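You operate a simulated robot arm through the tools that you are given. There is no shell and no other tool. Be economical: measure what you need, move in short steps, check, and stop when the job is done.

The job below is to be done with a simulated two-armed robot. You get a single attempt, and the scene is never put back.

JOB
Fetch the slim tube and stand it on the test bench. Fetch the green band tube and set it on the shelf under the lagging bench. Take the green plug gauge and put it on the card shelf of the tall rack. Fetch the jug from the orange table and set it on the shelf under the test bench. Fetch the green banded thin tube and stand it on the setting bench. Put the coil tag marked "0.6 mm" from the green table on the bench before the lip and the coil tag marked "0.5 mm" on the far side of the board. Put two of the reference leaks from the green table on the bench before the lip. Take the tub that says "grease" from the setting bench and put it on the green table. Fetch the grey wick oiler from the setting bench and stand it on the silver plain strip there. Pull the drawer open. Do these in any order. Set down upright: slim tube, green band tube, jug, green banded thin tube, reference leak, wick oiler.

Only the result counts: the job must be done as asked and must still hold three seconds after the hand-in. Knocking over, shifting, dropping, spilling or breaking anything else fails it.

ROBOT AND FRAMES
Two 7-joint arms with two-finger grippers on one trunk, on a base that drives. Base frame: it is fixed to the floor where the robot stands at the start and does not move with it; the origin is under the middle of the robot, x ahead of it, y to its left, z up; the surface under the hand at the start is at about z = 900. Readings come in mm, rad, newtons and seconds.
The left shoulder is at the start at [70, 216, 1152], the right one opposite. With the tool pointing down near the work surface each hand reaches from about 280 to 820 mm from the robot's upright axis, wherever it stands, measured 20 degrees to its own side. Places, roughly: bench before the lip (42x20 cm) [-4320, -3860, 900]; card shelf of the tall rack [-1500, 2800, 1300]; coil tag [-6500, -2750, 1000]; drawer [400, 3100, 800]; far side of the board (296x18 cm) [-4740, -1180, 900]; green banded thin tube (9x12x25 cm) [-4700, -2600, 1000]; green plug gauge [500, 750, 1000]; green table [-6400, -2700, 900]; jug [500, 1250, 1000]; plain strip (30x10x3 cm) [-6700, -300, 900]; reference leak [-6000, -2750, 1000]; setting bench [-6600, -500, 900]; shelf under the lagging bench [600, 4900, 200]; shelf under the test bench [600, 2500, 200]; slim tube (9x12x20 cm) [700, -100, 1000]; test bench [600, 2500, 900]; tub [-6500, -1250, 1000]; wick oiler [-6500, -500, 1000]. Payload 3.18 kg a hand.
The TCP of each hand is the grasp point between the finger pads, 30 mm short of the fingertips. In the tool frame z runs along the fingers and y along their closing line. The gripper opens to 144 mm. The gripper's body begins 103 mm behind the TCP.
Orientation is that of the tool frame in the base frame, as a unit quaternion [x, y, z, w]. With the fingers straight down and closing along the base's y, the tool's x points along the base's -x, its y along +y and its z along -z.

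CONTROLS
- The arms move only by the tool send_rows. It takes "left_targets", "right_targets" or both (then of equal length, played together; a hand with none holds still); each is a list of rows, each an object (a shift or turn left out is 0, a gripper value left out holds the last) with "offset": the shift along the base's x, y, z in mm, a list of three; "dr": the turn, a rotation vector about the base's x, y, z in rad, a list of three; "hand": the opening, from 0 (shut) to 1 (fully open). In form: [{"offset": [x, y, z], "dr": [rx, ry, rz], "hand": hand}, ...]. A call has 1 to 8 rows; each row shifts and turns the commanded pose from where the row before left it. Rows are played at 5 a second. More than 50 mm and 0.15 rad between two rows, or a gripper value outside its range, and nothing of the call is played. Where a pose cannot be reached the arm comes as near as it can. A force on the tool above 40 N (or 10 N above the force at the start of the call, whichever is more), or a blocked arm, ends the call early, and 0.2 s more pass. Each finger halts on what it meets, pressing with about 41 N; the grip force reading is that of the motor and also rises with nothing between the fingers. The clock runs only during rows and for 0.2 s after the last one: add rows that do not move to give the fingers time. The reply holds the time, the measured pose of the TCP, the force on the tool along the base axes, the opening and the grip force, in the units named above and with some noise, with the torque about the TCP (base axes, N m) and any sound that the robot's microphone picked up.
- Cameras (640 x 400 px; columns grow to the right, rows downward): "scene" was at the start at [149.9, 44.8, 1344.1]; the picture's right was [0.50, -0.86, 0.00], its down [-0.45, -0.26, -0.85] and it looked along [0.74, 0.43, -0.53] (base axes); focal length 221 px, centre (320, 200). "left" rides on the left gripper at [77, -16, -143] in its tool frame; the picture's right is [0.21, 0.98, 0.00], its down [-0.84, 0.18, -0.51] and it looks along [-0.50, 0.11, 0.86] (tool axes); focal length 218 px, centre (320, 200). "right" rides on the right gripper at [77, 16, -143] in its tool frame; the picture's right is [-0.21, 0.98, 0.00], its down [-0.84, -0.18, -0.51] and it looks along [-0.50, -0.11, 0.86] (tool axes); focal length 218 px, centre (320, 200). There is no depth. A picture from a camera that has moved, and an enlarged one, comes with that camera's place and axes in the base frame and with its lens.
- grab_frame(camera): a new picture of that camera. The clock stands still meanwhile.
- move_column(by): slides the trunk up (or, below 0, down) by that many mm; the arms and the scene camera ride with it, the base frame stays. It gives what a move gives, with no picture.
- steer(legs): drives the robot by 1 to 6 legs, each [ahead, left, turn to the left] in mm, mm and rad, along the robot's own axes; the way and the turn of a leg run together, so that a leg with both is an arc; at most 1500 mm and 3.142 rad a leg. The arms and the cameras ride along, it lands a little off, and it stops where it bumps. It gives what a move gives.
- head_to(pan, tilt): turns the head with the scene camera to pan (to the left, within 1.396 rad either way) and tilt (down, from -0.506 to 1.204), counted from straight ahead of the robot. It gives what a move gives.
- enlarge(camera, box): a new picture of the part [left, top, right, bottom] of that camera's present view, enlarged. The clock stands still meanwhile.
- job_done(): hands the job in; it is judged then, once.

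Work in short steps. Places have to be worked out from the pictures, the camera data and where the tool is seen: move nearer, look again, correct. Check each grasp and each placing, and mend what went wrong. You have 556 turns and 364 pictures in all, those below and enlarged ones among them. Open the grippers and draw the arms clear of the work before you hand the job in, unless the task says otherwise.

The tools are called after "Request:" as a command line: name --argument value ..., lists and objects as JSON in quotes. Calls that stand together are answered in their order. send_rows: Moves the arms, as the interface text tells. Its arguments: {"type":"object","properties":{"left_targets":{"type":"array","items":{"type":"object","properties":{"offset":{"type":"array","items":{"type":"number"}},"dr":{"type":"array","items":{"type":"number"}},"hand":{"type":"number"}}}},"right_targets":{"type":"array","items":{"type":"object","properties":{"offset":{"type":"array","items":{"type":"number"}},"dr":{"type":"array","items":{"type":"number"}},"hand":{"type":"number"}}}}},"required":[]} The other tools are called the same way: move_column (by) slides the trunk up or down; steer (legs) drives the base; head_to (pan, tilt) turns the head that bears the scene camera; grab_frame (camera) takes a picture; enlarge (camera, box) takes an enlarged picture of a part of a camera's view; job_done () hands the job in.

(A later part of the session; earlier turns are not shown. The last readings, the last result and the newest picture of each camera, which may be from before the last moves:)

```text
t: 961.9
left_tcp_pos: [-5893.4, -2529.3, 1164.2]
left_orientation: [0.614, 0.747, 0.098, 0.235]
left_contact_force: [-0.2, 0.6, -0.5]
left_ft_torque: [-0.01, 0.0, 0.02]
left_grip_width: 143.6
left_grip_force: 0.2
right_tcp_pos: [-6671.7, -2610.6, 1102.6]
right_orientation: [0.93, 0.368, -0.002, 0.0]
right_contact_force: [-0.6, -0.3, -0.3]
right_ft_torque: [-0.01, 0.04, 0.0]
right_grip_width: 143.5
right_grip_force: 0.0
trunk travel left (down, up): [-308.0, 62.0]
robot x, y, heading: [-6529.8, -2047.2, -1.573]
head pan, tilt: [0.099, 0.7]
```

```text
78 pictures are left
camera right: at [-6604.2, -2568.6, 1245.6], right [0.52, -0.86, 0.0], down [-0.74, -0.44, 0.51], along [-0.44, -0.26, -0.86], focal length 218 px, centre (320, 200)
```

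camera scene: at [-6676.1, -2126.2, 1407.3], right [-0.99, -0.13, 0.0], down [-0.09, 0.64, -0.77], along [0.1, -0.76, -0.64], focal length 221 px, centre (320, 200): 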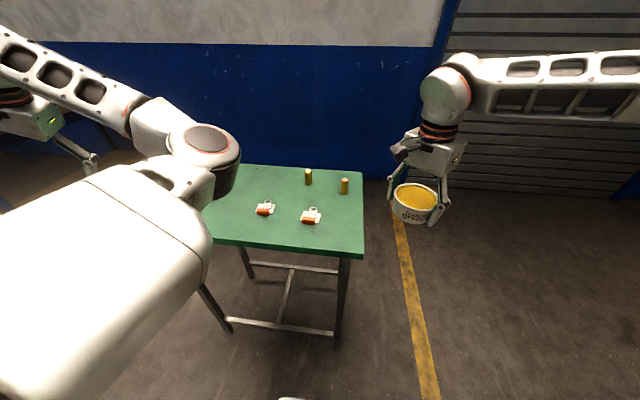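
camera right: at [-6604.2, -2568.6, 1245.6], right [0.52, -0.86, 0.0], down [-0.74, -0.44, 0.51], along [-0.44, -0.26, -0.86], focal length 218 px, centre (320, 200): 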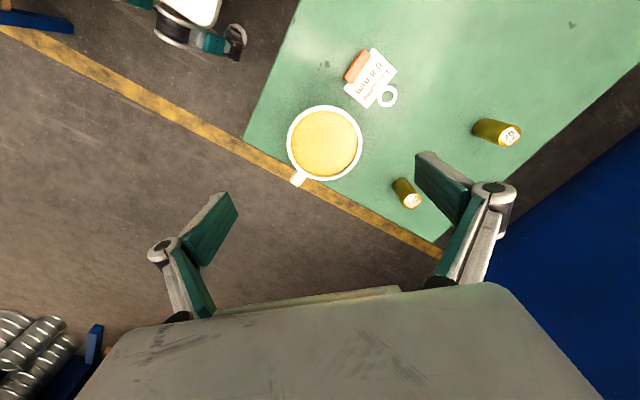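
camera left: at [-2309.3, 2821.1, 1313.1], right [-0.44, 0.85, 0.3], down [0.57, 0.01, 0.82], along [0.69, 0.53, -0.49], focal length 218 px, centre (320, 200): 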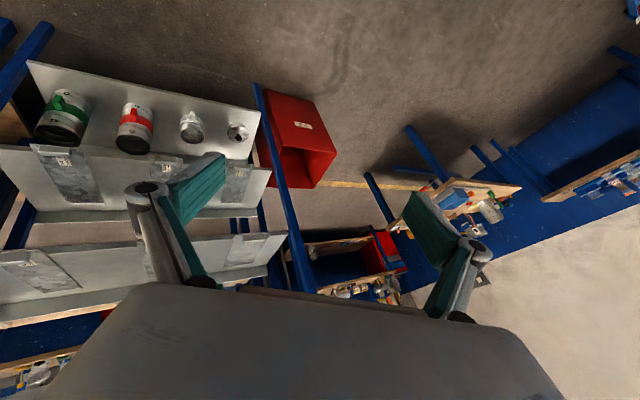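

Tub placed. Move east 280 and raise the hand to survey tags and leaks.

Request:
send_rows --right_targets '[{"offset": [0, 0, 45], "dr": [0, 0, 0.13]}, {"offset": [0, 0, 45], "dr": [0, 0, 0.13]}, {"offset": [0, 0, 30], "dr": [0, 0, 0.13]}, {"dr": [0, 0, 0.13]}, {"dr": [0, 0, 0.13]}, {"dr": [0, 0, 0.13]}]'

Request:
steer --legs '[[0, 330, 0]]'

Request:
grab_frame --camera "right"

```text
t: 963.3
left_tcp_pos: [-5894.0, -2530.0, 1163.2]
left_orientation: [0.614, 0.747, 0.099, 0.235]
left_contact_force: [0.1, -1.0, 0.4]
left_ft_torque: [-0.01, -0.01, 0.01]
left_grip_width: 144.1
left_grip_force: 0.1
right_tcp_pos: [-6671.0, -2610.2, 1221.8]
right_orientation: [0.719, 0.695, -0.002, 0.002]
right_contact_force: [-0.6, -1.0, -0.3]
right_ft_torque: [-0.01, -0.03, 0.0]
right_grip_width: 143.9
right_grip_force: 0.0
trunk travel left (down, up): [-308.0, 62.0]
robot x, y, heading: [-6528.0, -2043.4, -1.572]
head pan, tilt: [0.099, 0.7]
```

```text
t: 966.8
left_tcp_pos: [-5562.1, -2531.5, 1162.5]
left_orientation: [0.614, 0.747, 0.099, 0.237]
left_contact_force: [-0.2, 0.0, 0.1]
left_ft_torque: [0.0, 0.0, 0.02]
left_grip_width: 143.9
left_grip_force: 0.0
right_tcp_pos: [-6340.7, -2612.3, 1221.0]
right_orientation: [0.72, 0.694, -0.001, 0.001]
right_contact_force: [-0.1, 0.5, -0.3]
right_ft_torque: [-0.02, 0.01, 0.02]
right_grip_width: 143.8
right_grip_force: 0.0
trunk travel left (down, up): [-308.0, 62.0]
robot x, y, heading: [-6199.4, -2044.6, -1.572]
head pan, tilt: [0.099, 0.7]
```

```text
77 pictures are left
camera right: at [-6320.6, -2535.3, 1364.4], right [0.97, -0.25, 0.0], down [-0.21, -0.83, 0.51], along [-0.13, -0.49, -0.86], focal length 218 px, centre (320, 200)
```

right: 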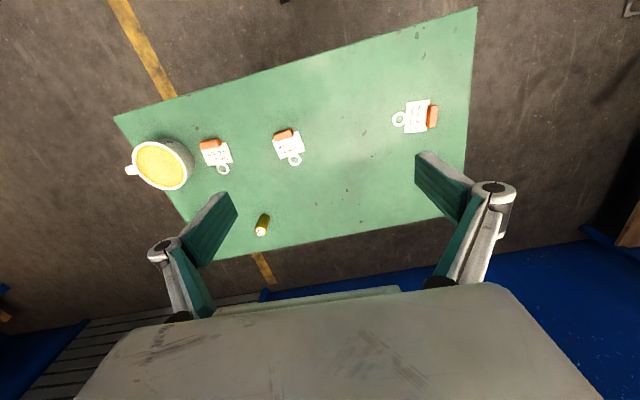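

Zoom on the two other tags.

Request:
enlarge --camera "right" --box '[260, 90, 450, 180]'

```text
3.37 times, centred on (355, 135) of right
camera zoom: at [-6320.6, -2535.3, 1364.4], right [0.97, -0.25, 0.0], down [-0.21, -0.83, 0.51], along [-0.13, -0.49, -0.86], focal length 735 px, centre (202, 419)
```

zoom: 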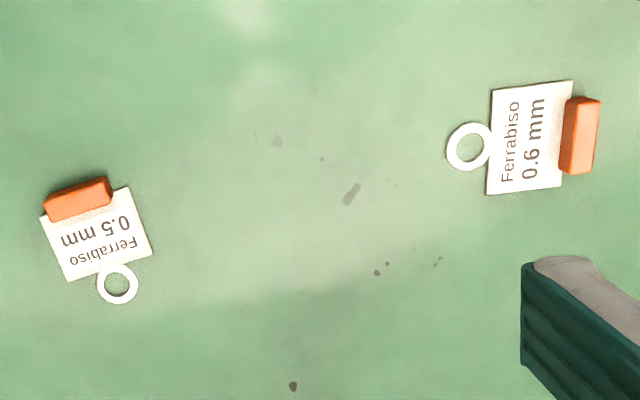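

Middle tag is 0.5 mm, east one 0.6 mm. First fetch the eastern leak (≈[-6093,-2865]): move there.

Request:
steer --legs '[[185, 250, 0.002]]'

Request:
send_rows --right_targets '[{"offset": [0, 0, -45], "hand": 0.6}, {"offset": [0, 0, -45]}]'

Request:
grab_frame --camera "right"

```text
t: 969.6
left_tcp_pos: [-5318.4, -2716.1, 1163.3]
left_orientation: [0.615, 0.746, 0.099, 0.236]
left_contact_force: [0.7, -0.2, -1.2]
left_ft_torque: [0.0, 0.03, 0.0]
left_grip_width: 144.2
left_grip_force: 0.0
right_tcp_pos: [-6096.1, -2793.9, 1223.0]
right_orientation: [0.722, 0.692, -0.001, 0.001]
right_contact_force: [0.0, -0.9, -0.5]
right_ft_torque: [0.04, -0.03, 0.0]
right_grip_width: 144.0
right_grip_force: 0.2
trunk travel left (down, up): [-308.0, 62.0]
robot x, y, heading: [-5952.0, -2233.8, -1.577]
head pan, tilt: [0.099, 0.7]
```

```text
t: 970.2
left_tcp_pos: [-5319.2, -2717.6, 1163.6]
left_orientation: [0.614, 0.747, 0.099, 0.235]
left_contact_force: [0.2, 0.2, 0.6]
left_ft_torque: [-0.02, 0.0, -0.01]
left_grip_width: 144.1
left_grip_force: 0.1
right_tcp_pos: [-6097.0, -2793.8, 1130.4]
right_orientation: [0.722, 0.692, -0.002, 0.002]
right_contact_force: [0.4, -0.6, -0.2]
right_ft_torque: [0.02, 0.01, -0.01]
right_grip_width: 86.6
right_grip_force: 0.0
trunk travel left (down, up): [-308.0, 62.0]
robot x, y, heading: [-5953.3, -2230.3, -1.575]
head pan, tilt: [0.099, 0.7]
```

```text
75 pictures are left
camera right: at [-6077.2, -2717.2, 1274.5], right [0.97, -0.25, 0.0], down [-0.21, -0.83, 0.51], along [-0.13, -0.49, -0.86], focal length 218 px, centre (320, 200)
```

right: 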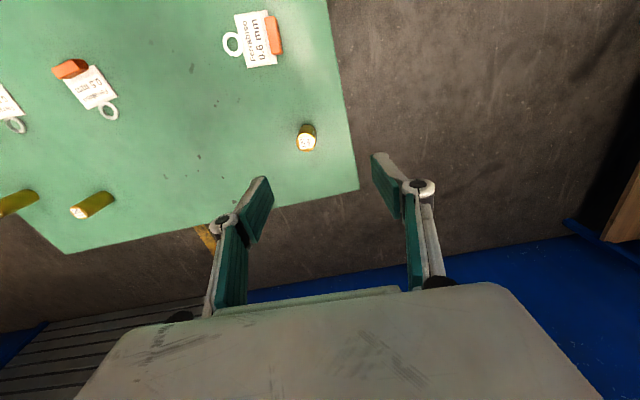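

Leak at ≈[-6123,-2800]. Descend and grip.

Request:
send_rows --right_targets '[{"offset": [-13, -3, -45]}, {"offset": [-13, -3, -45]}, {"offset": [0, 0, -45]}, {"offset": [0, 0, -35]}]'

Request:
grab_frame --camera "right"

```text
t: 971.2
left_tcp_pos: [-5318.5, -2717.3, 1163.3]
left_orientation: [0.614, 0.747, 0.099, 0.235]
left_contact_force: [0.1, -0.2, -0.3]
left_ft_torque: [0.03, 0.05, 0.02]
left_grip_width: 143.8
left_grip_force: 0.2
right_tcp_pos: [-6122.3, -2799.5, 960.9]
right_orientation: [0.722, 0.692, -0.002, 0.0]
right_contact_force: [0.6, 0.2, 1.1]
right_ft_torque: [0.05, 0.0, -0.03]
right_grip_width: 86.4
right_grip_force: 0.0
trunk travel left (down, up): [-308.0, 62.0]
robot x, y, heading: [-5950.5, -2234.1, -1.57]
head pan, tilt: [0.099, 0.7]
```

```text
74 pictures are left
camera right: at [-6102.5, -2723.0, 1103.7], right [0.97, -0.25, 0.0], down [-0.21, -0.83, 0.51], along [-0.13, -0.5, -0.86], focal length 218 px, centre (320, 200)
```

right: 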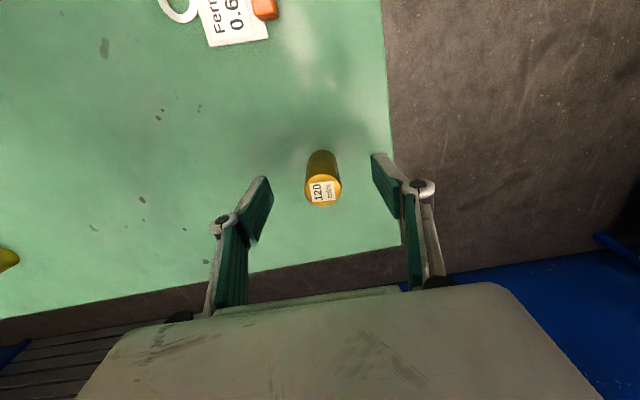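

Centred. Lower 30 and close.

Request:
send_rows --right_targets '[{"offset": [0, 0, -30]}, {"hand": 0.3}, {"hand": 0.1}, {"hand": 0}, {"hand": 0}]'

Request:
send_rows --right_targets '[{"offset": [0, 0, 40]}, {"offset": [0, 0, 45]}, {"offset": [0, 0, 45]}, {"offset": [0, 0, 45]}, {"offset": [0, 0, 45]}]'

```text
t: 972.4
left_tcp_pos: [-5319.1, -2716.0, 1164.1]
left_orientation: [0.615, 0.746, 0.1, 0.235]
left_contact_force: [0.6, 0.4, 0.0]
left_ft_torque: [0.03, -0.02, -0.01]
left_grip_width: 144.1
left_grip_force: 0.0
right_tcp_pos: [-6121.0, -2800.1, 930.8]
right_orientation: [0.722, 0.692, -0.002, 0.001]
right_contact_force: [-0.3, 0.8, 0.5]
right_ft_torque: [0.02, -0.01, -0.02]
right_grip_width: 27.8
right_grip_force: 41.0
trunk travel left (down, up): [-308.0, 62.0]
robot x, y, heading: [-5952.4, -2228.1, -1.577]
head pan, tilt: [0.099, 0.7]
```

```text
t: 973.6
left_tcp_pos: [-5318.7, -2716.1, 1163.6]
left_orientation: [0.614, 0.747, 0.097, 0.236]
left_contact_force: [0.0, 0.4, 0.5]
left_ft_torque: [-0.01, 0.01, -0.01]
left_grip_width: 143.8
left_grip_force: 0.1
right_tcp_pos: [-6123.5, -2799.1, 1152.2]
right_orientation: [0.721, 0.693, -0.003, -0.001]
right_contact_force: [1.0, -0.7, -1.0]
right_ft_torque: [-0.03, 0.01, -0.01]
right_grip_width: 27.7
right_grip_force: 40.8
trunk travel left (down, up): [-308.0, 62.0]
robot x, y, heading: [-5950.2, -2224.8, -1.577]
head pan, tilt: [0.099, 0.7]
```

Held. Raise the trunk 60 so the left hand clears things, then drive toward the lip bench via x≈−5600.

Request:
move_column --by 60

Request:
steer --legs '[[-100, 350, 0.006], [1000, 0, 0], [0, 500, 0]]'

Request:
head_to --pan 0.5 --tilt 0.4

Request:
grab_frame --camera "scene"

```text
t: 974.6
left_tcp_pos: [-5319.7, -2715.3, 1223.3]
left_orientation: [0.614, 0.747, 0.099, 0.235]
left_contact_force: [0.2, -0.1, -0.3]
left_ft_torque: [-0.01, -0.01, 0.0]
left_grip_width: 144.0
left_grip_force: 0.0
right_tcp_pos: [-6123.3, -2800.7, 1212.0]
right_orientation: [0.721, 0.693, -0.002, 0.0]
right_contact_force: [0.0, 1.0, -2.2]
right_ft_torque: [0.01, -0.02, -0.01]
right_grip_width: 28.2
right_grip_force: 41.3
trunk travel left (down, up): [-368.0, 2.0]
robot x, y, heading: [-5951.8, -2228.0, -1.577]
head pan, tilt: [0.099, 0.7]
```

```text
t: 987.5
left_tcp_pos: [-4463.9, -3621.9, 1223.3]
left_orientation: [0.613, 0.747, 0.099, 0.235]
left_contact_force: [-0.3, -0.2, -0.5]
left_ft_torque: [0.03, 0.01, 0.01]
left_grip_width: 144.1
left_grip_force: 0.0
right_tcp_pos: [-5267.9, -3706.3, 1212.3]
right_orientation: [0.72, 0.694, -0.001, 0.001]
right_contact_force: [0.4, -0.5, -2.3]
right_ft_torque: [0.01, 0.0, -0.02]
right_grip_width: 27.9
right_grip_force: 41.2
trunk travel left (down, up): [-368.0, 2.0]
robot x, y, heading: [-5096.3, -3137.5, -1.575]
head pan, tilt: [0.099, 0.7]
```

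```text
t: 988.4
left_tcp_pos: [-4464.5, -3620.4, 1223.3]
left_orientation: [0.614, 0.747, 0.099, 0.235]
left_contact_force: [-0.3, 0.2, 0.4]
left_ft_torque: [-0.01, 0.04, 0.0]
left_grip_width: 143.9
left_grip_force: 0.1
right_tcp_pos: [-5268.3, -3706.6, 1211.4]
right_orientation: [0.721, 0.693, -0.002, 0.001]
right_contact_force: [-0.3, 0.1, -0.5]
right_ft_torque: [0.01, 0.01, 0.03]
right_grip_width: 27.5
right_grip_force: 40.8
trunk travel left (down, up): [-368.0, 2.0]
robot x, y, heading: [-5097.0, -3136.0, -1.574]
head pan, tilt: [0.499, 0.4]
```

```text
73 pictures are left
camera scene: at [-5054.5, -3258.7, 1493.4], right [-0.88, -0.47, 0.0], down [-0.18, 0.34, -0.92], along [0.44, -0.81, -0.39], focal length 221 px, centre (320, 200)
```

scene: 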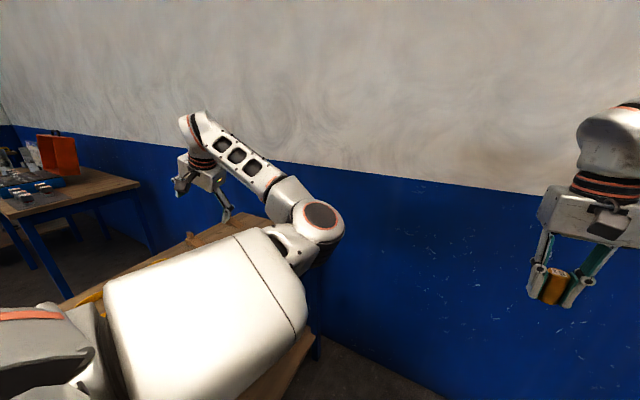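

Move further east 500 and look straight ahead at the bench.

Request:
steer --legs '[[0, 520, 0]]'

Request:
head_to --pan 0.05 --tilt 0.55

Request:
grab_frame --camera "scene"

```text
t: 991.2
left_tcp_pos: [-4221.6, -3620.9, 1221.9]
left_orientation: [0.612, 0.749, 0.1, 0.234]
left_contact_force: [-0.6, -0.9, -0.1]
left_ft_torque: [0.0, 0.02, -0.02]
left_grip_width: 143.9
left_grip_force: 0.1
right_tcp_pos: [-5024.8, -3709.9, 1211.5]
right_orientation: [0.719, 0.695, -0.002, -0.001]
right_contact_force: [0.1, 0.0, -1.0]
right_ft_torque: [0.01, 0.05, -0.01]
right_grip_width: 27.8
right_grip_force: 40.4
trunk travel left (down, up): [-368.0, 2.0]
robot x, y, heading: [-4860.4, -3137.9, -1.567]
head pan, tilt: [0.499, 0.4]
stopped in leg 1: the robot was blocked; the commanded pose is now the measured one
```

```text
t: 992.1
left_tcp_pos: [-4222.9, -3621.2, 1223.1]
left_orientation: [0.612, 0.748, 0.099, 0.236]
left_contact_force: [0.3, -0.2, 0.6]
left_ft_torque: [0.02, 0.03, 0.02]
left_grip_width: 144.0
left_grip_force: 0.1
right_tcp_pos: [-5026.6, -3711.1, 1211.6]
right_orientation: [0.719, 0.695, -0.003, 0.001]
right_contact_force: [0.4, -0.1, -1.2]
right_ft_torque: [0.02, 0.0, 0.01]
right_grip_width: 27.8
right_grip_force: 41.2
trunk travel left (down, up): [-368.0, 2.0]
robot x, y, heading: [-4864.2, -3136.5, -1.57]
head pan, tilt: [0.051, 0.55]
```

```text
72 pictures are left
camera scene: at [-4854.3, -3269.8, 1479.8], right [-1.0, -0.05, 0.0], down [-0.03, 0.52, -0.85], along [0.04, -0.85, -0.52], focal length 221 px, centre (320, 200)
```

scene: 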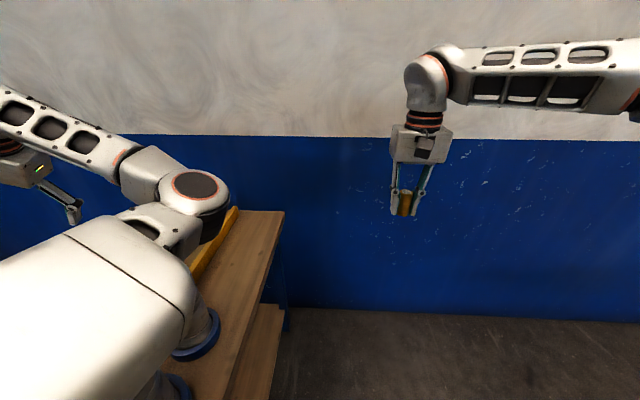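

The bench runs along y with the yellow lip at x≈−4430; the target area is just east of it (≈[-4320,-3860]). I'll reach over from the west side facing east. Reposition.

Request:
steer --legs '[[0, -240, 0], [0, 0, 1.57], [0, -560, 0]]'

Request:
grab_frame --camera "right"

Request:
head_to --pan -0.1 --tilt 0.6

Request:
grab_frame --camera "scene"

```text
t: 1003.7
left_tcp_pos: [-4625.5, -3041.0, 1223.3]
left_orientation: [-0.117, 0.959, 0.24, 0.092]
left_contact_force: [-0.7, 0.3, 0.1]
left_ft_torque: [0.01, 0.03, -0.03]
left_grip_width: 144.0
left_grip_force: 0.0
right_tcp_pos: [-4502.1, -3839.1, 1210.4]
right_orientation: [-0.003, 1.0, -0.001, 0.002]
right_contact_force: [1.3, 0.9, -1.9]
right_ft_torque: [0.01, 0.01, 0.03]
right_grip_width: 27.5
right_grip_force: 40.7
trunk travel left (down, up): [-368.0, 2.0]
robot x, y, heading: [-5080.7, -3697.7, 0.044]
head pan, tilt: [0.051, 0.55]
```

```text
71 pictures are left
camera right: at [-4579.6, -3822.5, 1354.0], right [0.2, 0.98, 0.0], down [0.84, -0.17, 0.51], along [0.5, -0.1, -0.86], focal length 218 px, centre (320, 200)
```

right: 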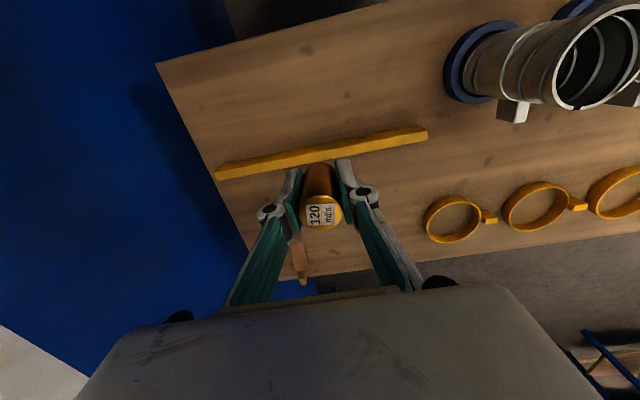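

```text
t: 1004.4
left_tcp_pos: [-4625.2, -3039.7, 1224.2]
left_orientation: [-0.117, 0.96, 0.239, 0.091]
left_contact_force: [0.0, 0.6, -0.1]
left_ft_torque: [-0.02, -0.01, -0.06]
left_grip_width: 144.0
left_grip_force: 0.0
right_tcp_pos: [-4502.7, -3838.9, 1211.0]
right_orientation: [-0.003, 1.0, -0.001, 0.002]
right_contact_force: [-0.6, 0.3, -1.2]
right_ft_torque: [0.06, 0.02, 0.0]
right_grip_width: 27.7
right_grip_force: 40.8
trunk travel left (down, up): [-368.0, 2.0]
robot x, y, heading: [-5080.0, -3697.4, 0.043]
head pan, tilt: [-0.099, 0.6]
```

```text
70 pictures are left
camera scene: at [-4949.4, -3699.8, 1475.3], right [-0.06, -1.0, 0.0], down [-0.56, 0.03, -0.83], along [0.82, -0.05, -0.56], focal length 221 px, centre (320, 200)
```

scene: 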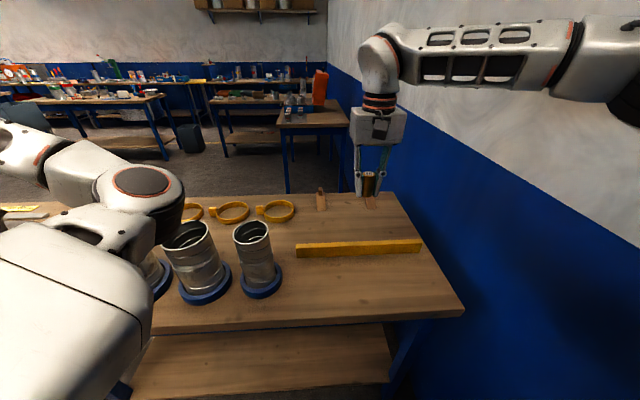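

Lip rail at x≈−4417 (y −4086…−3653); target zone east of it. Drive forward 190 over it.

Request:
steer --legs '[[190, 0, -0.044]]'

Request:
send_rows --right_targets '[{"offset": [0, -20, -40]}, {"offset": [0, -15, -45]}, {"offset": [0, 0, -45]}, {"offset": [0, 0, -45]}]'

Request:
grab_frame --camera "right"

```text
t: 1006.1
left_tcp_pos: [-4420.3, -3054.1, 1223.4]
left_orientation: [-0.096, 0.962, 0.236, 0.096]
left_contact_force: [-1.0, -0.5, 0.3]
left_ft_torque: [0.01, -0.06, -0.03]
left_grip_width: 144.2
left_grip_force: 0.1
right_tcp_pos: [-4330.8, -3857.3, 1210.7]
right_orientation: [0.017, 1.0, -0.002, 0.002]
right_contact_force: [-0.6, -1.1, -1.1]
right_ft_torque: [-0.01, -0.06, 0.0]
right_grip_width: 27.6
right_grip_force: 40.7
trunk travel left (down, up): [-368.0, 2.0]
robot x, y, heading: [-4898.5, -3691.4, 0.001]
head pan, tilt: [-0.099, 0.6]
stopped in leg 1: the robot was blocked; the commanded pose is now the measured one
```

```text
t: 1007.1
left_tcp_pos: [-4417.9, -3053.9, 1222.9]
left_orientation: [-0.096, 0.962, 0.237, 0.095]
left_contact_force: [0.4, -0.3, 0.2]
left_ft_torque: [0.04, -0.03, 0.03]
left_grip_width: 143.9
left_grip_force: 0.0
right_tcp_pos: [-4327.9, -3892.0, 1035.7]
right_orientation: [0.017, 1.0, -0.001, 0.001]
right_contact_force: [0.3, -0.4, 0.0]
right_ft_torque: [-0.03, 0.02, 0.0]
right_grip_width: 27.5
right_grip_force: 40.9
trunk travel left (down, up): [-368.0, 2.0]
robot x, y, heading: [-4899.0, -3694.7, -0.001]
head pan, tilt: [-0.099, 0.6]
```

```text
69 pictures are left
camera right: at [-4404.9, -3871.4, 1178.6], right [0.24, 0.97, 0.0], down [0.84, -0.21, 0.51], along [0.49, -0.13, -0.86], focal length 218 px, centre (320, 200)
```

right: 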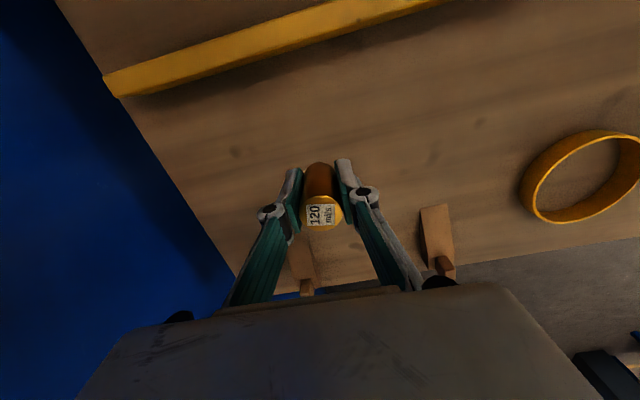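

Over the zone. Lower the leak to the bench.

Request:
send_rows --right_targets '[{"offset": [0, 0, -45]}, {"offset": [0, 0, -35]}, {"offset": [0, 0, -6]}, {"offset": [0, 0, -4]}, {"offset": [0, 0, -4]}, {"offset": [0, 0, -4]}]'

```text
t: 1008.5
left_tcp_pos: [-4417.7, -3054.4, 1222.5]
left_orientation: [-0.096, 0.962, 0.236, 0.096]
left_contact_force: [-0.4, 0.2, -0.3]
left_ft_torque: [0.03, -0.03, 0.01]
left_grip_width: 143.9
left_grip_force: 0.0
right_tcp_pos: [-4329.7, -3893.5, 937.0]
right_orientation: [0.018, 1.0, -0.001, 0.001]
right_contact_force: [-0.7, -1.2, -1.4]
right_ft_torque: [-0.02, -0.03, -0.01]
right_grip_width: 27.7
right_grip_force: 41.1
trunk travel left (down, up): [-368.0, 2.0]
robot x, y, heading: [-4899.6, -3691.4, 0.002]
head pan, tilt: [-0.099, 0.6]
```

Request:
send_rows --right_targets '[{"offset": [0, 0, -4]}, {"offset": [0, 0, -4]}, {"offset": [0, 0, -4]}, {"offset": [0, 0, -4]}, {"offset": [0, 0, -4]}, {"offset": [0, 0, -4]}]'

```text
t: 1009.5
left_tcp_pos: [-4420.3, -3054.6, 1224.0]
left_orientation: [-0.095, 0.962, 0.237, 0.096]
left_contact_force: [-0.3, -0.8, 0.7]
left_ft_torque: [0.05, 0.05, 0.0]
left_grip_width: 144.0
left_grip_force: 0.0
right_tcp_pos: [-4327.0, -3891.7, 930.2]
right_orientation: [0.019, 1.0, 0.0, 0.006]
right_contact_force: [-8.1, -1.3, 15.1]
right_ft_torque: [-0.13, 0.29, -0.02]
right_grip_width: 27.7
right_grip_force: 41.0
trunk travel left (down, up): [-368.0, 2.0]
robot x, y, heading: [-4898.0, -3692.6, -0.0]
head pan, tilt: [-0.099, 0.6]
stopped in row 4 (right hand): the force on the tool passed its limit at 50 N (the readings are from after the stop); the commanded pose is now the measured one
```

Contact (bench ≈889). Release and lift.

Request:
send_rows --right_targets '[{"hand": 0.25}, {"hand": 0.4}, {"hand": 0.4}]'

Request:
send_rows --right_targets '[{"offset": [0, 0, 40]}, {"offset": [0, 0, 45]}, {"offset": [0, 0, 45]}, {"offset": [0, 0, 45]}, {"offset": [0, 0, 45]}, {"offset": [0, 20, 40]}]'

Request:
grab_frame --camera "right"

```text
t: 1010.3
left_tcp_pos: [-4418.7, -3054.4, 1223.9]
left_orientation: [-0.095, 0.962, 0.238, 0.096]
left_contact_force: [0.1, -0.3, -0.1]
left_ft_torque: [-0.01, -0.01, 0.0]
left_grip_width: 144.1
left_grip_force: 0.0
right_tcp_pos: [-4326.9, -3892.1, 927.9]
right_orientation: [0.018, 1.0, -0.001, 0.006]
right_contact_force: [-0.6, -1.2, 20.8]
right_ft_torque: [-0.09, 0.24, 0.06]
right_grip_width: 58.8
right_grip_force: 9.7
trunk travel left (down, up): [-368.0, 2.0]
robot x, y, heading: [-4902.9, -3688.9, -0.004]
head pan, tilt: [-0.099, 0.6]
```

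```text
t: 1011.7
left_tcp_pos: [-4419.3, -3052.8, 1222.4]
left_orientation: [-0.096, 0.962, 0.236, 0.096]
left_contact_force: [0.1, 0.3, 0.5]
left_ft_torque: [-0.03, -0.04, 0.0]
left_grip_width: 143.7
left_grip_force: 0.1
right_tcp_pos: [-4327.1, -3869.4, 1189.2]
right_orientation: [0.018, 1.0, -0.001, 0.006]
right_contact_force: [0.8, 0.4, -0.5]
right_ft_torque: [-0.05, 0.01, -0.03]
right_grip_width: 57.6
right_grip_force: 0.0
trunk travel left (down, up): [-368.0, 2.0]
robot x, y, heading: [-4898.6, -3688.5, 0.0]
head pan, tilt: [-0.099, 0.6]
```

```text
68 pictures are left
camera right: at [-4405.2, -3850.0, 1330.6], right [0.24, 0.97, 0.0], down [0.83, -0.21, 0.52], along [0.5, -0.13, -0.86], focal length 218 px, centre (320, 200)
```

right: 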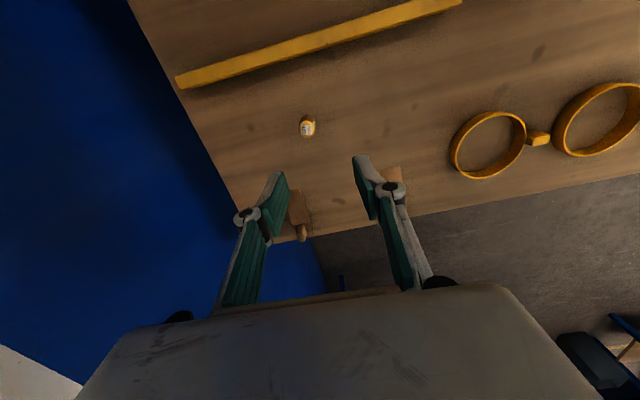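

First leak stands in the zone. Return to the green table for the 0.6 mm tag.

Request:
steer --legs '[[-200, 0, 0], [0, 560, 0], [0, 0, -1.57], [0, -500, 0], [-1030, 0, 0], [0, -350, 0]]'

Request:
grab_frame --camera "right"

```text
t: 1034.7
left_tcp_pos: [-5320.8, -2590.5, 1223.0]
left_orientation: [0.602, 0.757, 0.102, 0.234]
left_contact_force: [0.6, -0.1, 0.5]
left_ft_torque: [0.0, 0.03, -0.01]
left_grip_width: 143.9
left_grip_force: 0.1
right_tcp_pos: [-6136.4, -2704.8, 1187.8]
right_orientation: [0.711, 0.703, -0.003, 0.004]
right_contact_force: [-0.1, 0.4, 0.3]
right_ft_torque: [0.0, -0.02, 0.03]
right_grip_width: 57.6
right_grip_force: 0.1
trunk travel left (down, up): [-368.0, 2.0]
robot x, y, heading: [-5972.2, -2129.2, -1.542]
head pan, tilt: [-0.099, 0.6]
```

```text
67 pictures are left
camera right: at [-6117.2, -2627.2, 1329.8], right [0.98, -0.22, 0.0], down [-0.19, -0.84, 0.52], along [-0.11, -0.5, -0.86], focal length 218 px, centre (320, 200)
```

right: 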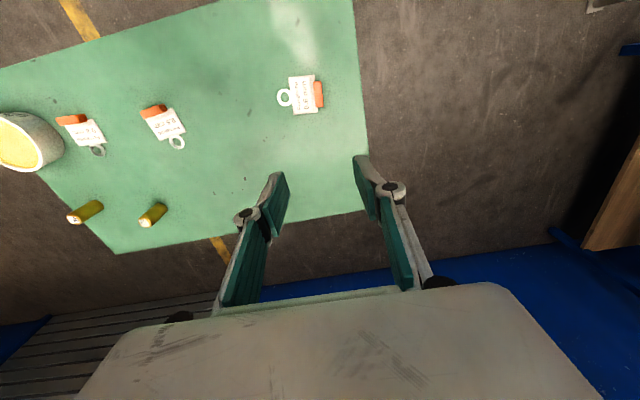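

Tag block at ≈[-6126,-2663]. Move over it and lower to z≈970.

Request:
send_rows --right_targets '[{"offset": [5, 21, -40], "hand": 0.35}, {"offset": [5, 21, -40]}, {"offset": [0, 0, -45]}, {"offset": [0, 0, -45]}, {"offset": [0, 0, -45]}]'

Request:
grab_frame --camera "right"

```text
t: 1035.9
left_tcp_pos: [-5321.4, -2592.0, 1223.2]
left_orientation: [0.601, 0.758, 0.102, 0.234]
left_contact_force: [0.1, -0.4, 0.0]
left_ft_torque: [-0.02, 0.01, 0.04]
left_grip_width: 144.1
left_grip_force: 0.0
right_tcp_pos: [-6123.4, -2661.8, 970.5]
right_orientation: [0.71, 0.704, -0.003, 0.002]
right_contact_force: [0.1, -0.1, 1.0]
right_ft_torque: [0.0, -0.03, 0.01]
right_grip_width: 50.4
right_grip_force: 0.0
trunk travel left (down, up): [-368.0, 2.0]
robot x, y, heading: [-5970.0, -2123.9, -1.539]
head pan, tilt: [-0.099, 0.6]
```

```text
66 pictures are left
camera right: at [-6107.3, -2584.1, 1111.9], right [0.98, -0.22, 0.0], down [-0.19, -0.84, 0.52], along [-0.11, -0.5, -0.86], focal length 218 px, centre (320, 200)
```

right: 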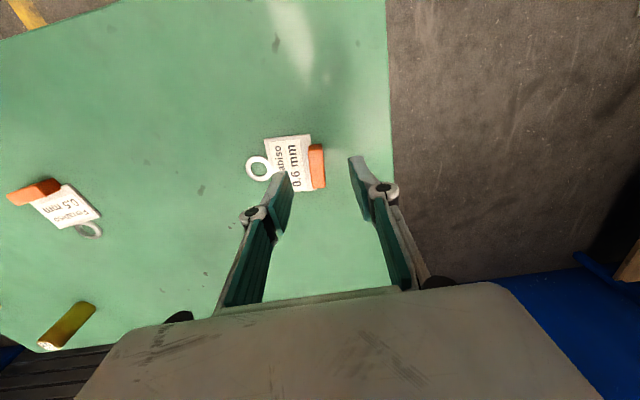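

Correct (−5,−5), lower to tips just above the card and close.

Request:
send_rows --right_targets '[{"offset": [-4, -5, -25]}, {"offset": [0, 0, -19]}, {"hand": 0.2}, {"hand": 0.05}, {"hand": 0}, {"hand": 0}]'

Request:
send_rows --right_targets '[{"offset": [0, 0, 40]}, {"offset": [0, 0, 45]}, {"offset": [0, 0, 45]}, {"offset": [0, 0, 45]}, {"offset": [0, 0, 45]}]'

Request:
grab_frame --camera "right"

```text
t: 1036.7
left_tcp_pos: [-5320.6, -2591.6, 1221.9]
left_orientation: [0.601, 0.758, 0.103, 0.233]
left_contact_force: [0.1, -0.9, -0.3]
left_ft_torque: [0.04, -0.03, 0.0]
left_grip_width: 144.1
left_grip_force: 0.0
right_tcp_pos: [-6124.6, -2670.7, 933.3]
right_orientation: [0.711, 0.703, -0.006, 0.01]
right_contact_force: [1.6, 3.6, 16.8]
right_ft_torque: [0.14, -0.05, 0.11]
right_grip_width: 13.0
right_grip_force: 41.0
trunk travel left (down, up): [-368.0, 2.0]
robot x, y, heading: [-5970.0, -2129.1, -1.54]
head pan, tilt: [-0.099, 0.6]
stopped in row 4 (right hand): the force on the tool passed its limit at 46 N (the readings are from after the stop); the commanded pose is now the measured one
```

```text
t: 1037.9
left_tcp_pos: [-5320.3, -2589.7, 1223.2]
left_orientation: [0.602, 0.757, 0.102, 0.234]
left_contact_force: [-0.5, -0.5, -0.4]
left_ft_torque: [-0.03, 0.02, -0.04]
left_grip_width: 144.0
left_grip_force: 0.1
right_tcp_pos: [-6127.2, -2670.1, 1151.4]
right_orientation: [0.711, 0.703, -0.006, 0.007]
right_contact_force: [-0.1, -0.2, 0.0]
right_ft_torque: [-0.04, -0.03, 0.02]
right_grip_width: 12.8
right_grip_force: 40.6
trunk travel left (down, up): [-368.0, 2.0]
robot x, y, heading: [-5970.6, -2127.5, -1.544]
head pan, tilt: [-0.099, 0.6]
```

```text
65 pictures are left
camera right: at [-6111.3, -2590.9, 1291.6], right [0.98, -0.22, 0.01], down [-0.19, -0.83, 0.52], along [-0.11, -0.51, -0.85], focal length 218 px, centre (320, 200)
```

right: 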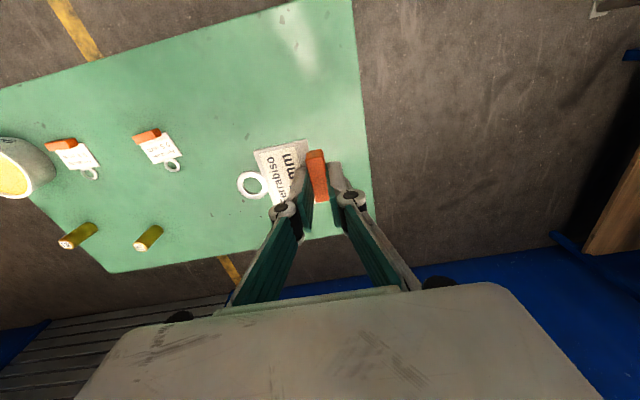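

Tag 0.6 mm held. Drive to the lip bench again.

Request:
steer --legs '[[0, 370, -0.026], [1010, 0, 0], [0, 500, 0], [0, 0, 1.57], [0, -400, 0], [190, 0, 0]]'

Request:
grab_frame --camera "right"

```text
t: 1059.5
left_tcp_pos: [-4434.0, -2891.6, 1223.3]
left_orientation: [-0.09, 0.963, 0.236, 0.098]
left_contact_force: [-0.4, -0.2, -0.8]
left_ft_torque: [0.0, 0.02, 0.0]
left_grip_width: 144.0
left_grip_force: 0.2
right_tcp_pos: [-4385.5, -3702.4, 1148.6]
right_orientation: [0.025, 1.0, 0.002, 0.009]
right_contact_force: [-0.2, 0.3, 0.5]
right_ft_torque: [0.03, 0.0, 0.0]
right_grip_width: 12.7
right_grip_force: 40.7
trunk travel left (down, up): [-368.0, 2.0]
robot x, y, heading: [-4920.8, -3518.8, -0.015]
head pan, tilt: [-0.099, 0.6]
```

```text
64 pictures are left
camera right: at [-4464.6, -3681.6, 1290.7], right [0.26, 0.97, 0.01], down [0.82, -0.22, 0.52], along [0.51, -0.13, -0.85], focal length 218 px, centre (320, 200)
```

right: 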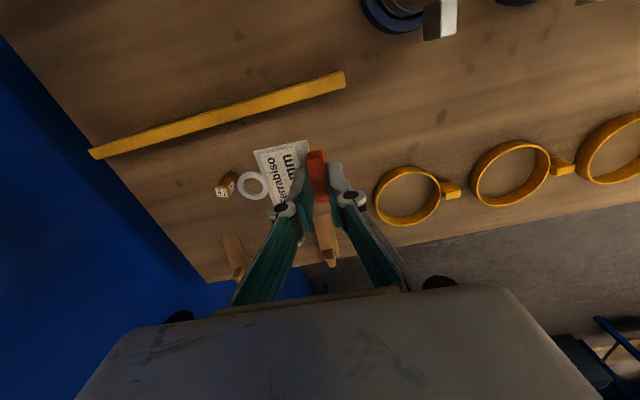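

Move +60 in x and lower the tag.

Request:
send_rows --right_targets '[{"offset": [28, -4, -36]}, {"offset": [28, -4, -36]}, {"offset": [0, 0, -45]}, {"offset": [0, 0, -45]}, {"offset": [0, 0, -35]}, {"offset": [0, 0, -8]}]'

Request:
send_rows --right_targets '[{"offset": [0, 0, -4]}, {"offset": [0, 0, -4]}, {"offset": [0, 0, -3]}, {"offset": [0, 0, -3]}]'

```text
t: 1060.9
left_tcp_pos: [-4435.6, -2892.0, 1223.1]
left_orientation: [-0.09, 0.963, 0.236, 0.097]
left_contact_force: [0.4, 0.2, 0.0]
left_ft_torque: [0.02, -0.01, -0.02]
left_grip_width: 143.9
left_grip_force: 0.1
right_tcp_pos: [-4331.5, -3710.2, 944.6]
right_orientation: [0.026, 1.0, 0.003, 0.01]
right_contact_force: [0.6, -0.2, -0.9]
right_ft_torque: [0.01, 0.03, -0.03]
right_grip_width: 13.0
right_grip_force: 40.6
trunk travel left (down, up): [-368.0, 2.0]
robot x, y, heading: [-4923.1, -3527.5, -0.012]
head pan, tilt: [-0.099, 0.6]
```

```text
t: 1061.9
left_tcp_pos: [-4436.1, -2893.0, 1224.9]
left_orientation: [-0.091, 0.962, 0.236, 0.098]
left_contact_force: [-0.5, -0.6, -0.1]
left_ft_torque: [0.01, -0.04, -0.01]
left_grip_width: 144.1
left_grip_force: 0.1
right_tcp_pos: [-4331.3, -3709.9, 931.9]
right_orientation: [0.026, 1.0, 0.002, 0.012]
right_contact_force: [-2.5, -2.9, 17.2]
right_ft_torque: [-0.17, 0.29, 0.04]
right_grip_width: 12.7
right_grip_force: 41.0
trunk travel left (down, up): [-368.0, 2.0]
robot x, y, heading: [-4923.7, -3524.2, -0.013]
head pan, tilt: [-0.099, 0.6]
```

Contact. Release and lift, then look.

Request:
send_rows --right_targets '[{"offset": [0, 0, 1], "hand": 0.15}, {"hand": 0.25}, {"hand": 0.25}]'

Request:
send_rows --right_targets '[{"offset": [0, 0, 40]}, {"offset": [0, 0, 45]}, {"offset": [0, 0, 45]}, {"offset": [0, 0, 45]}, {"offset": [0, 0, 45]}, {"offset": [-20, 0, 40]}]'

Request:
grab_frame --camera "right"

```text
t: 1062.7
left_tcp_pos: [-4435.8, -2891.7, 1224.4]
left_orientation: [-0.089, 0.963, 0.236, 0.098]
left_contact_force: [-0.3, 0.8, 0.1]
left_ft_torque: [0.0, -0.04, 0.01]
left_grip_width: 144.2
left_grip_force: 0.0
right_tcp_pos: [-4330.7, -3709.2, 932.2]
right_orientation: [0.025, 1.0, 0.0, 0.009]
right_contact_force: [-0.1, 0.6, 4.2]
right_ft_torque: [-0.06, 0.04, 0.0]
right_grip_width: 39.1
right_grip_force: 0.1
trunk travel left (down, up): [-368.0, 2.0]
robot x, y, heading: [-4925.1, -3525.4, -0.011]
head pan, tilt: [-0.099, 0.6]
```

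```text
t: 1064.1
left_tcp_pos: [-4437.0, -2891.7, 1224.6]
left_orientation: [-0.091, 0.962, 0.236, 0.098]
left_contact_force: [0.8, 0.2, 1.6]
left_ft_torque: [0.03, -0.02, -0.03]
left_grip_width: 143.9
left_grip_force: 0.0
right_tcp_pos: [-4352.8, -3709.0, 1193.5]
right_orientation: [0.025, 1.0, 0.001, 0.011]
right_contact_force: [-0.2, -0.4, 0.2]
right_ft_torque: [-0.01, -0.04, 0.03]
right_grip_width: 35.9
right_grip_force: 0.1
trunk travel left (down, up): [-368.0, 2.0]
robot x, y, heading: [-4925.5, -3521.7, -0.009]
head pan, tilt: [-0.099, 0.6]
```

```text
63 pictures are left
camera right: at [-4431.2, -3688.7, 1334.1], right [0.26, 0.97, 0.01], down [0.82, -0.22, 0.52], along [0.51, -0.13, -0.85], focal length 218 px, centre (320, 200)
```

right: 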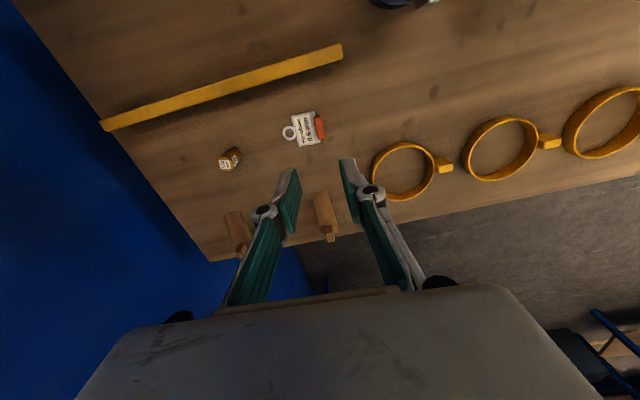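

Tag placed. Go back for the second leak (≈[-6545,-2834]).

Request:
steer --legs '[[-180, 0, 0.01], [0, 400, 0], [0, 0, -1.57], [0, -500, 0], [-910, 0, 0], [0, -785, 0]]'

Request:
grab_frame --camera "right"

```text
t: 1084.6
left_tcp_pos: [-5196.6, -2691.5, 1223.0]
left_orientation: [0.597, 0.76, 0.104, 0.234]
left_contact_force: [-0.1, 1.0, -1.1]
left_ft_torque: [-0.03, 0.05, -0.01]
left_grip_width: 143.7
left_grip_force: 0.1
right_tcp_pos: [-6007.4, -2817.1, 1190.8]
right_orientation: [0.707, 0.707, -0.007, 0.007]
right_contact_force: [0.3, 0.5, 0.6]
right_ft_torque: [-0.04, 0.06, 0.01]
right_grip_width: 35.8
right_grip_force: 0.0
trunk travel left (down, up): [-368.0, 2.0]
robot x, y, heading: [-5851.7, -2237.2, -1.533]
head pan, tilt: [-0.099, 0.6]
stopped in leg 6: the robot was blocked; the commanded pose is now the measured one
```

```text
62 pictures are left
camera right: at [-5992.3, -2738.3, 1332.5], right [0.98, -0.21, 0.01], down [-0.18, -0.83, 0.52], along [-0.11, -0.51, -0.85], focal length 218 px, centre (320, 200)
```

right: 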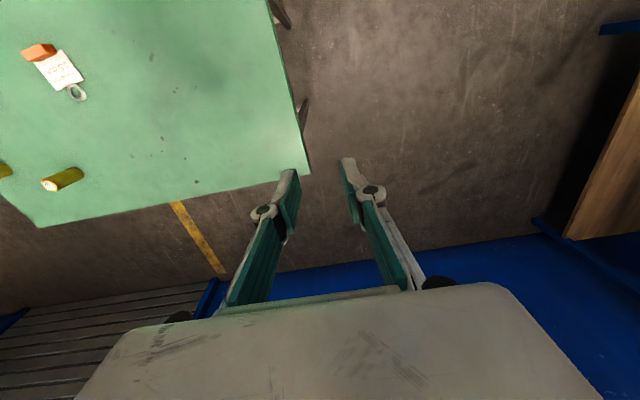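

Blocked by the table leg; go back 130, right 540, and forward between the legs.

Request:
steer --legs '[[-140, 10, -0.037], [0, -550, 0], [150, 0, 0]]'

Request:
grab_frame --camera "right"

```text
t: 1092.0
left_tcp_pos: [-5767.7, -2721.8, 1223.3]
left_orientation: [0.609, 0.751, 0.1, 0.235]
left_contact_force: [-0.1, 0.4, -0.8]
left_ft_torque: [0.05, 0.04, 0.04]
left_grip_width: 143.9
left_grip_force: 0.0
right_tcp_pos: [-6583.9, -2822.8, 1190.6]
right_orientation: [0.719, 0.695, -0.004, 0.007]
right_contact_force: [-0.2, -0.1, 0.0]
right_ft_torque: [0.03, 0.01, 0.01]
right_grip_width: 36.1
right_grip_force: 0.0
trunk travel left (down, up): [-368.0, 2.0]
robot x, y, heading: [-6407.7, -2246.8, -1.559]
head pan, tilt: [-0.099, 0.6]
```

```text
61 pictures are left
camera right: at [-6565.2, -2745.0, 1331.7], right [0.97, -0.24, 0.01], down [-0.21, -0.83, 0.52], along [-0.12, -0.51, -0.85], focal length 218 px, centre (320, 200)
```

right: 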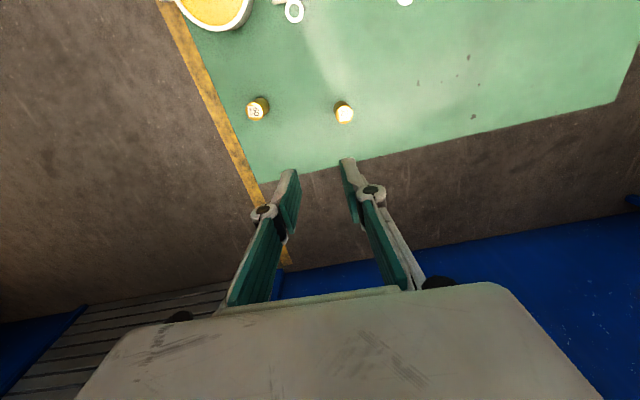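

Leak 2 at ≈[-6538,-2822]. Descend over it.

Request:
send_rows --right_targets '[{"offset": [23, 0, -40], "hand": 0.6}, {"offset": [23, 0, -40]}, {"offset": [0, 0, -45]}, {"offset": [0, 0, -45]}, {"offset": [0, 0, -45]}]'

Request:
grab_frame --camera "right"

```text
t: 1093.2
left_tcp_pos: [-5767.8, -2721.6, 1224.5]
left_orientation: [0.61, 0.75, 0.1, 0.235]
left_contact_force: [-0.5, -0.2, 0.2]
left_ft_torque: [-0.03, -0.02, 0.03]
left_grip_width: 143.8
left_grip_force: 0.0
right_tcp_pos: [-6539.0, -2823.8, 975.0]
right_orientation: [0.719, 0.695, -0.006, 0.008]
right_contact_force: [0.0, -0.5, 0.2]
right_ft_torque: [0.04, -0.03, 0.03]
right_grip_width: 86.1
right_grip_force: 0.0
trunk travel left (down, up): [-368.0, 2.0]
robot x, y, heading: [-6409.4, -2246.7, -1.563]
head pan, tilt: [-0.099, 0.6]
```

```text
60 pictures are left
camera right: at [-6520.3, -2744.6, 1116.5], right [0.97, -0.24, 0.01], down [-0.21, -0.83, 0.52], along [-0.12, -0.51, -0.85], focal length 218 px, centre (320, 200)
```

right: 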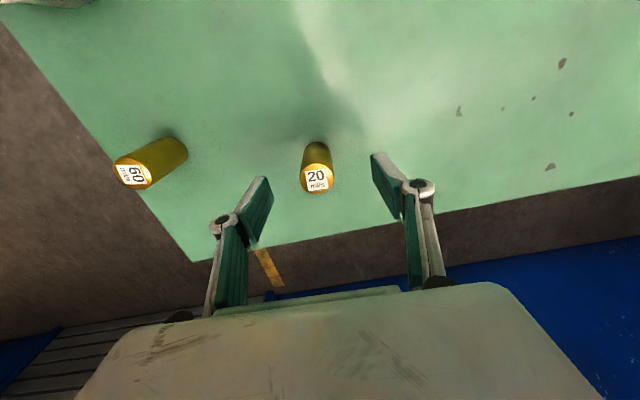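

Centred. Lower 44, grip and lift.

Request:
send_rows --right_targets '[{"offset": [-1, 3, -25]}, {"offset": [0, 0, -19]}, {"hand": 0.3}, {"hand": 0.1}, {"hand": 0}, {"hand": 0}]'

Request:
send_rows --right_targets '[{"offset": [0, 0, 40]}, {"offset": [0, 0, 45]}, {"offset": [0, 0, 45]}, {"offset": [0, 0, 45]}, {"offset": [0, 0, 45]}, {"offset": [0, 0, 30]}]'

```text
t: 1094.5
left_tcp_pos: [-5767.3, -2720.7, 1223.5]
left_orientation: [0.609, 0.751, 0.1, 0.236]
left_contact_force: [0.9, 0.2, 0.1]
left_ft_torque: [0.01, 0.02, 0.0]
left_grip_width: 143.9
left_grip_force: 0.0
right_tcp_pos: [-6540.1, -2818.9, 931.3]
right_orientation: [0.719, 0.695, -0.006, 0.007]
right_contact_force: [0.2, 0.4, -0.3]
right_ft_torque: [-0.02, -0.05, 0.02]
right_grip_width: 27.9
right_grip_force: 40.9
trunk travel left (down, up): [-368.0, 2.0]
robot x, y, heading: [-6409.4, -2248.2, -1.561]
head pan, tilt: [-0.099, 0.6]
```

```text
t: 1096.0
left_tcp_pos: [-5767.8, -2720.9, 1224.4]
left_orientation: [0.609, 0.751, 0.101, 0.235]
left_contact_force: [-0.8, -0.2, 0.7]
left_ft_torque: [0.0, -0.01, -0.04]
left_grip_width: 143.8
left_grip_force: 0.1
right_tcp_pos: [-6535.5, -2821.4, 1182.0]
right_orientation: [0.718, 0.696, -0.005, 0.007]
right_contact_force: [-0.9, 0.5, -1.3]
right_ft_torque: [-0.01, 0.05, 0.0]
right_grip_width: 28.0
right_grip_force: 40.9
trunk travel left (down, up): [-368.0, 2.0]
robot x, y, heading: [-6409.8, -2247.2, -1.557]
head pan, tilt: [-0.099, 0.6]
```

Held. Drive to the lip bench.

Request:
steer --legs '[[-140, 0, -0.013], [0, 800, 0], [1020, 0, 0], [0, 500, 0], [0, 0, 1.57], [0, -570, 0]]'

Request:
steer --legs '[[190, 0, 0]]'

Request:
grab_frame --camera "right"

```text
t: 1122.6
left_tcp_pos: [-4618.4, -3066.3, 1224.6]
left_orientation: [-0.095, 0.962, 0.236, 0.096]
left_contact_force: [-0.2, 0.6, -0.1]
left_ft_torque: [0.02, -0.04, 0.01]
left_grip_width: 144.1
left_grip_force: 0.0
right_tcp_pos: [-4528.2, -3834.8, 1180.4]
right_orientation: [0.023, 1.0, 0.001, 0.009]
right_contact_force: [0.0, 0.3, -2.0]
right_ft_torque: [0.01, 0.01, 0.0]
right_grip_width: 27.8
right_grip_force: 40.8
trunk travel left (down, up): [-368.0, 2.0]
robot x, y, heading: [-5102.9, -3699.6, -0.003]
head pan, tilt: [-0.099, 0.6]
```

```text
t: 1124.2
left_tcp_pos: [-4426.9, -3066.7, 1223.7]
left_orientation: [-0.095, 0.962, 0.236, 0.096]
left_contact_force: [0.2, 0.5, -0.4]
left_ft_torque: [0.03, -0.01, 0.03]
left_grip_width: 144.0
left_grip_force: 0.2
right_tcp_pos: [-4337.0, -3836.7, 1180.6]
right_orientation: [0.023, 1.0, 0.001, 0.008]
right_contact_force: [0.5, -0.2, -1.3]
right_ft_torque: [-0.01, 0.0, -0.03]
right_grip_width: 27.5
right_grip_force: 40.9
trunk travel left (down, up): [-368.0, 2.0]
robot x, y, heading: [-4908.8, -3701.0, -0.005]
head pan, tilt: [-0.099, 0.6]
```

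```text
59 pictures are left
camera right: at [-4415.1, -3816.8, 1322.1], right [0.25, 0.97, 0.01], down [0.82, -0.22, 0.52], along [0.51, -0.13, -0.85], focal length 218 px, centre (320, 200)
```

right: 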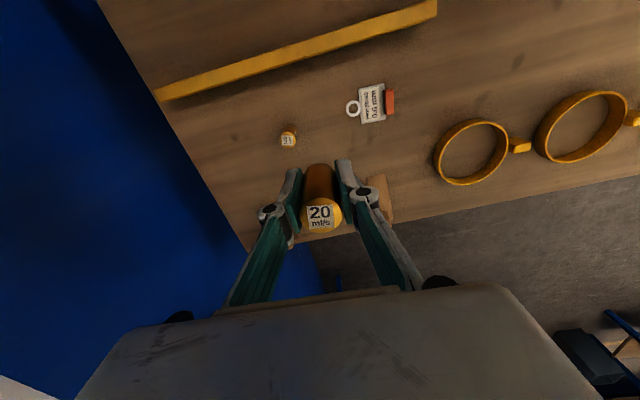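

Extend +68 in x and lower.

Request:
send_rows --right_targets '[{"offset": [25, 0, -40]}, {"offset": [25, 0, -40]}, {"offset": [18, 0, -40]}, {"offset": [0, 0, -45]}, {"offset": [0, 0, -45]}, {"offset": [0, 0, -25]}]'

Request:
send_rows --right_targets '[{"offset": [0, 0, -5]}, {"offset": [0, 0, -4]}, {"offset": [0, 0, -3]}, {"offset": [0, 0, -3]}]'

```text
t: 1125.6
left_tcp_pos: [-4427.0, -3068.0, 1225.5]
left_orientation: [-0.094, 0.962, 0.237, 0.096]
left_contact_force: [0.0, 0.1, 0.0]
left_ft_torque: [0.02, -0.02, 0.0]
left_grip_width: 143.8
left_grip_force: 0.1
right_tcp_pos: [-4266.7, -3836.7, 945.7]
right_orientation: [0.022, 1.0, 0.002, 0.009]
right_contact_force: [-0.1, 0.3, -0.8]
right_ft_torque: [0.0, 0.03, -0.01]
right_grip_width: 27.6
right_grip_force: 40.8
trunk travel left (down, up): [-368.0, 2.0]
robot x, y, heading: [-4907.2, -3700.3, -0.004]
head pan, tilt: [-0.099, 0.6]
```

```text
t: 1126.6
left_tcp_pos: [-4428.0, -3067.1, 1224.1]
left_orientation: [-0.095, 0.962, 0.236, 0.096]
left_contact_force: [0.8, 0.4, 0.1]
left_ft_torque: [0.01, -0.01, -0.01]
left_grip_width: 144.1
left_grip_force: 0.0
right_tcp_pos: [-4269.6, -3837.5, 930.8]
right_orientation: [0.022, 1.0, 0.001, 0.009]
right_contact_force: [0.3, -0.2, -2.0]
right_ft_torque: [-0.01, -0.01, 0.02]
right_grip_width: 27.7
right_grip_force: 41.3
trunk travel left (down, up): [-368.0, 2.0]
robot x, y, heading: [-4911.9, -3704.0, -0.007]
head pan, tilt: [-0.099, 0.6]
```

Request:
send_rows --right_targets '[{"offset": [0, 0, -2]}, {"offset": [0, 0, -2]}, {"offset": [0, 0, -2]}]'

```text
t: 1127.4
left_tcp_pos: [-4429.8, -3067.5, 1225.6]
left_orientation: [-0.094, 0.962, 0.237, 0.099]
left_contact_force: [0.2, -0.2, 0.3]
left_ft_torque: [0.03, 0.01, 0.0]
left_grip_width: 144.1
left_grip_force: 0.1
right_tcp_pos: [-4269.5, -3836.1, 929.9]
right_orientation: [0.022, 1.0, 0.002, 0.013]
right_contact_force: [-0.9, -6.8, 39.1]
right_ft_torque: [-0.22, 0.24, 0.11]
right_grip_width: 27.7
right_grip_force: 41.2
trunk travel left (down, up): [-368.0, 2.0]
robot x, y, heading: [-4914.9, -3695.9, -0.003]
head pan, tilt: [-0.099, 0.6]
```

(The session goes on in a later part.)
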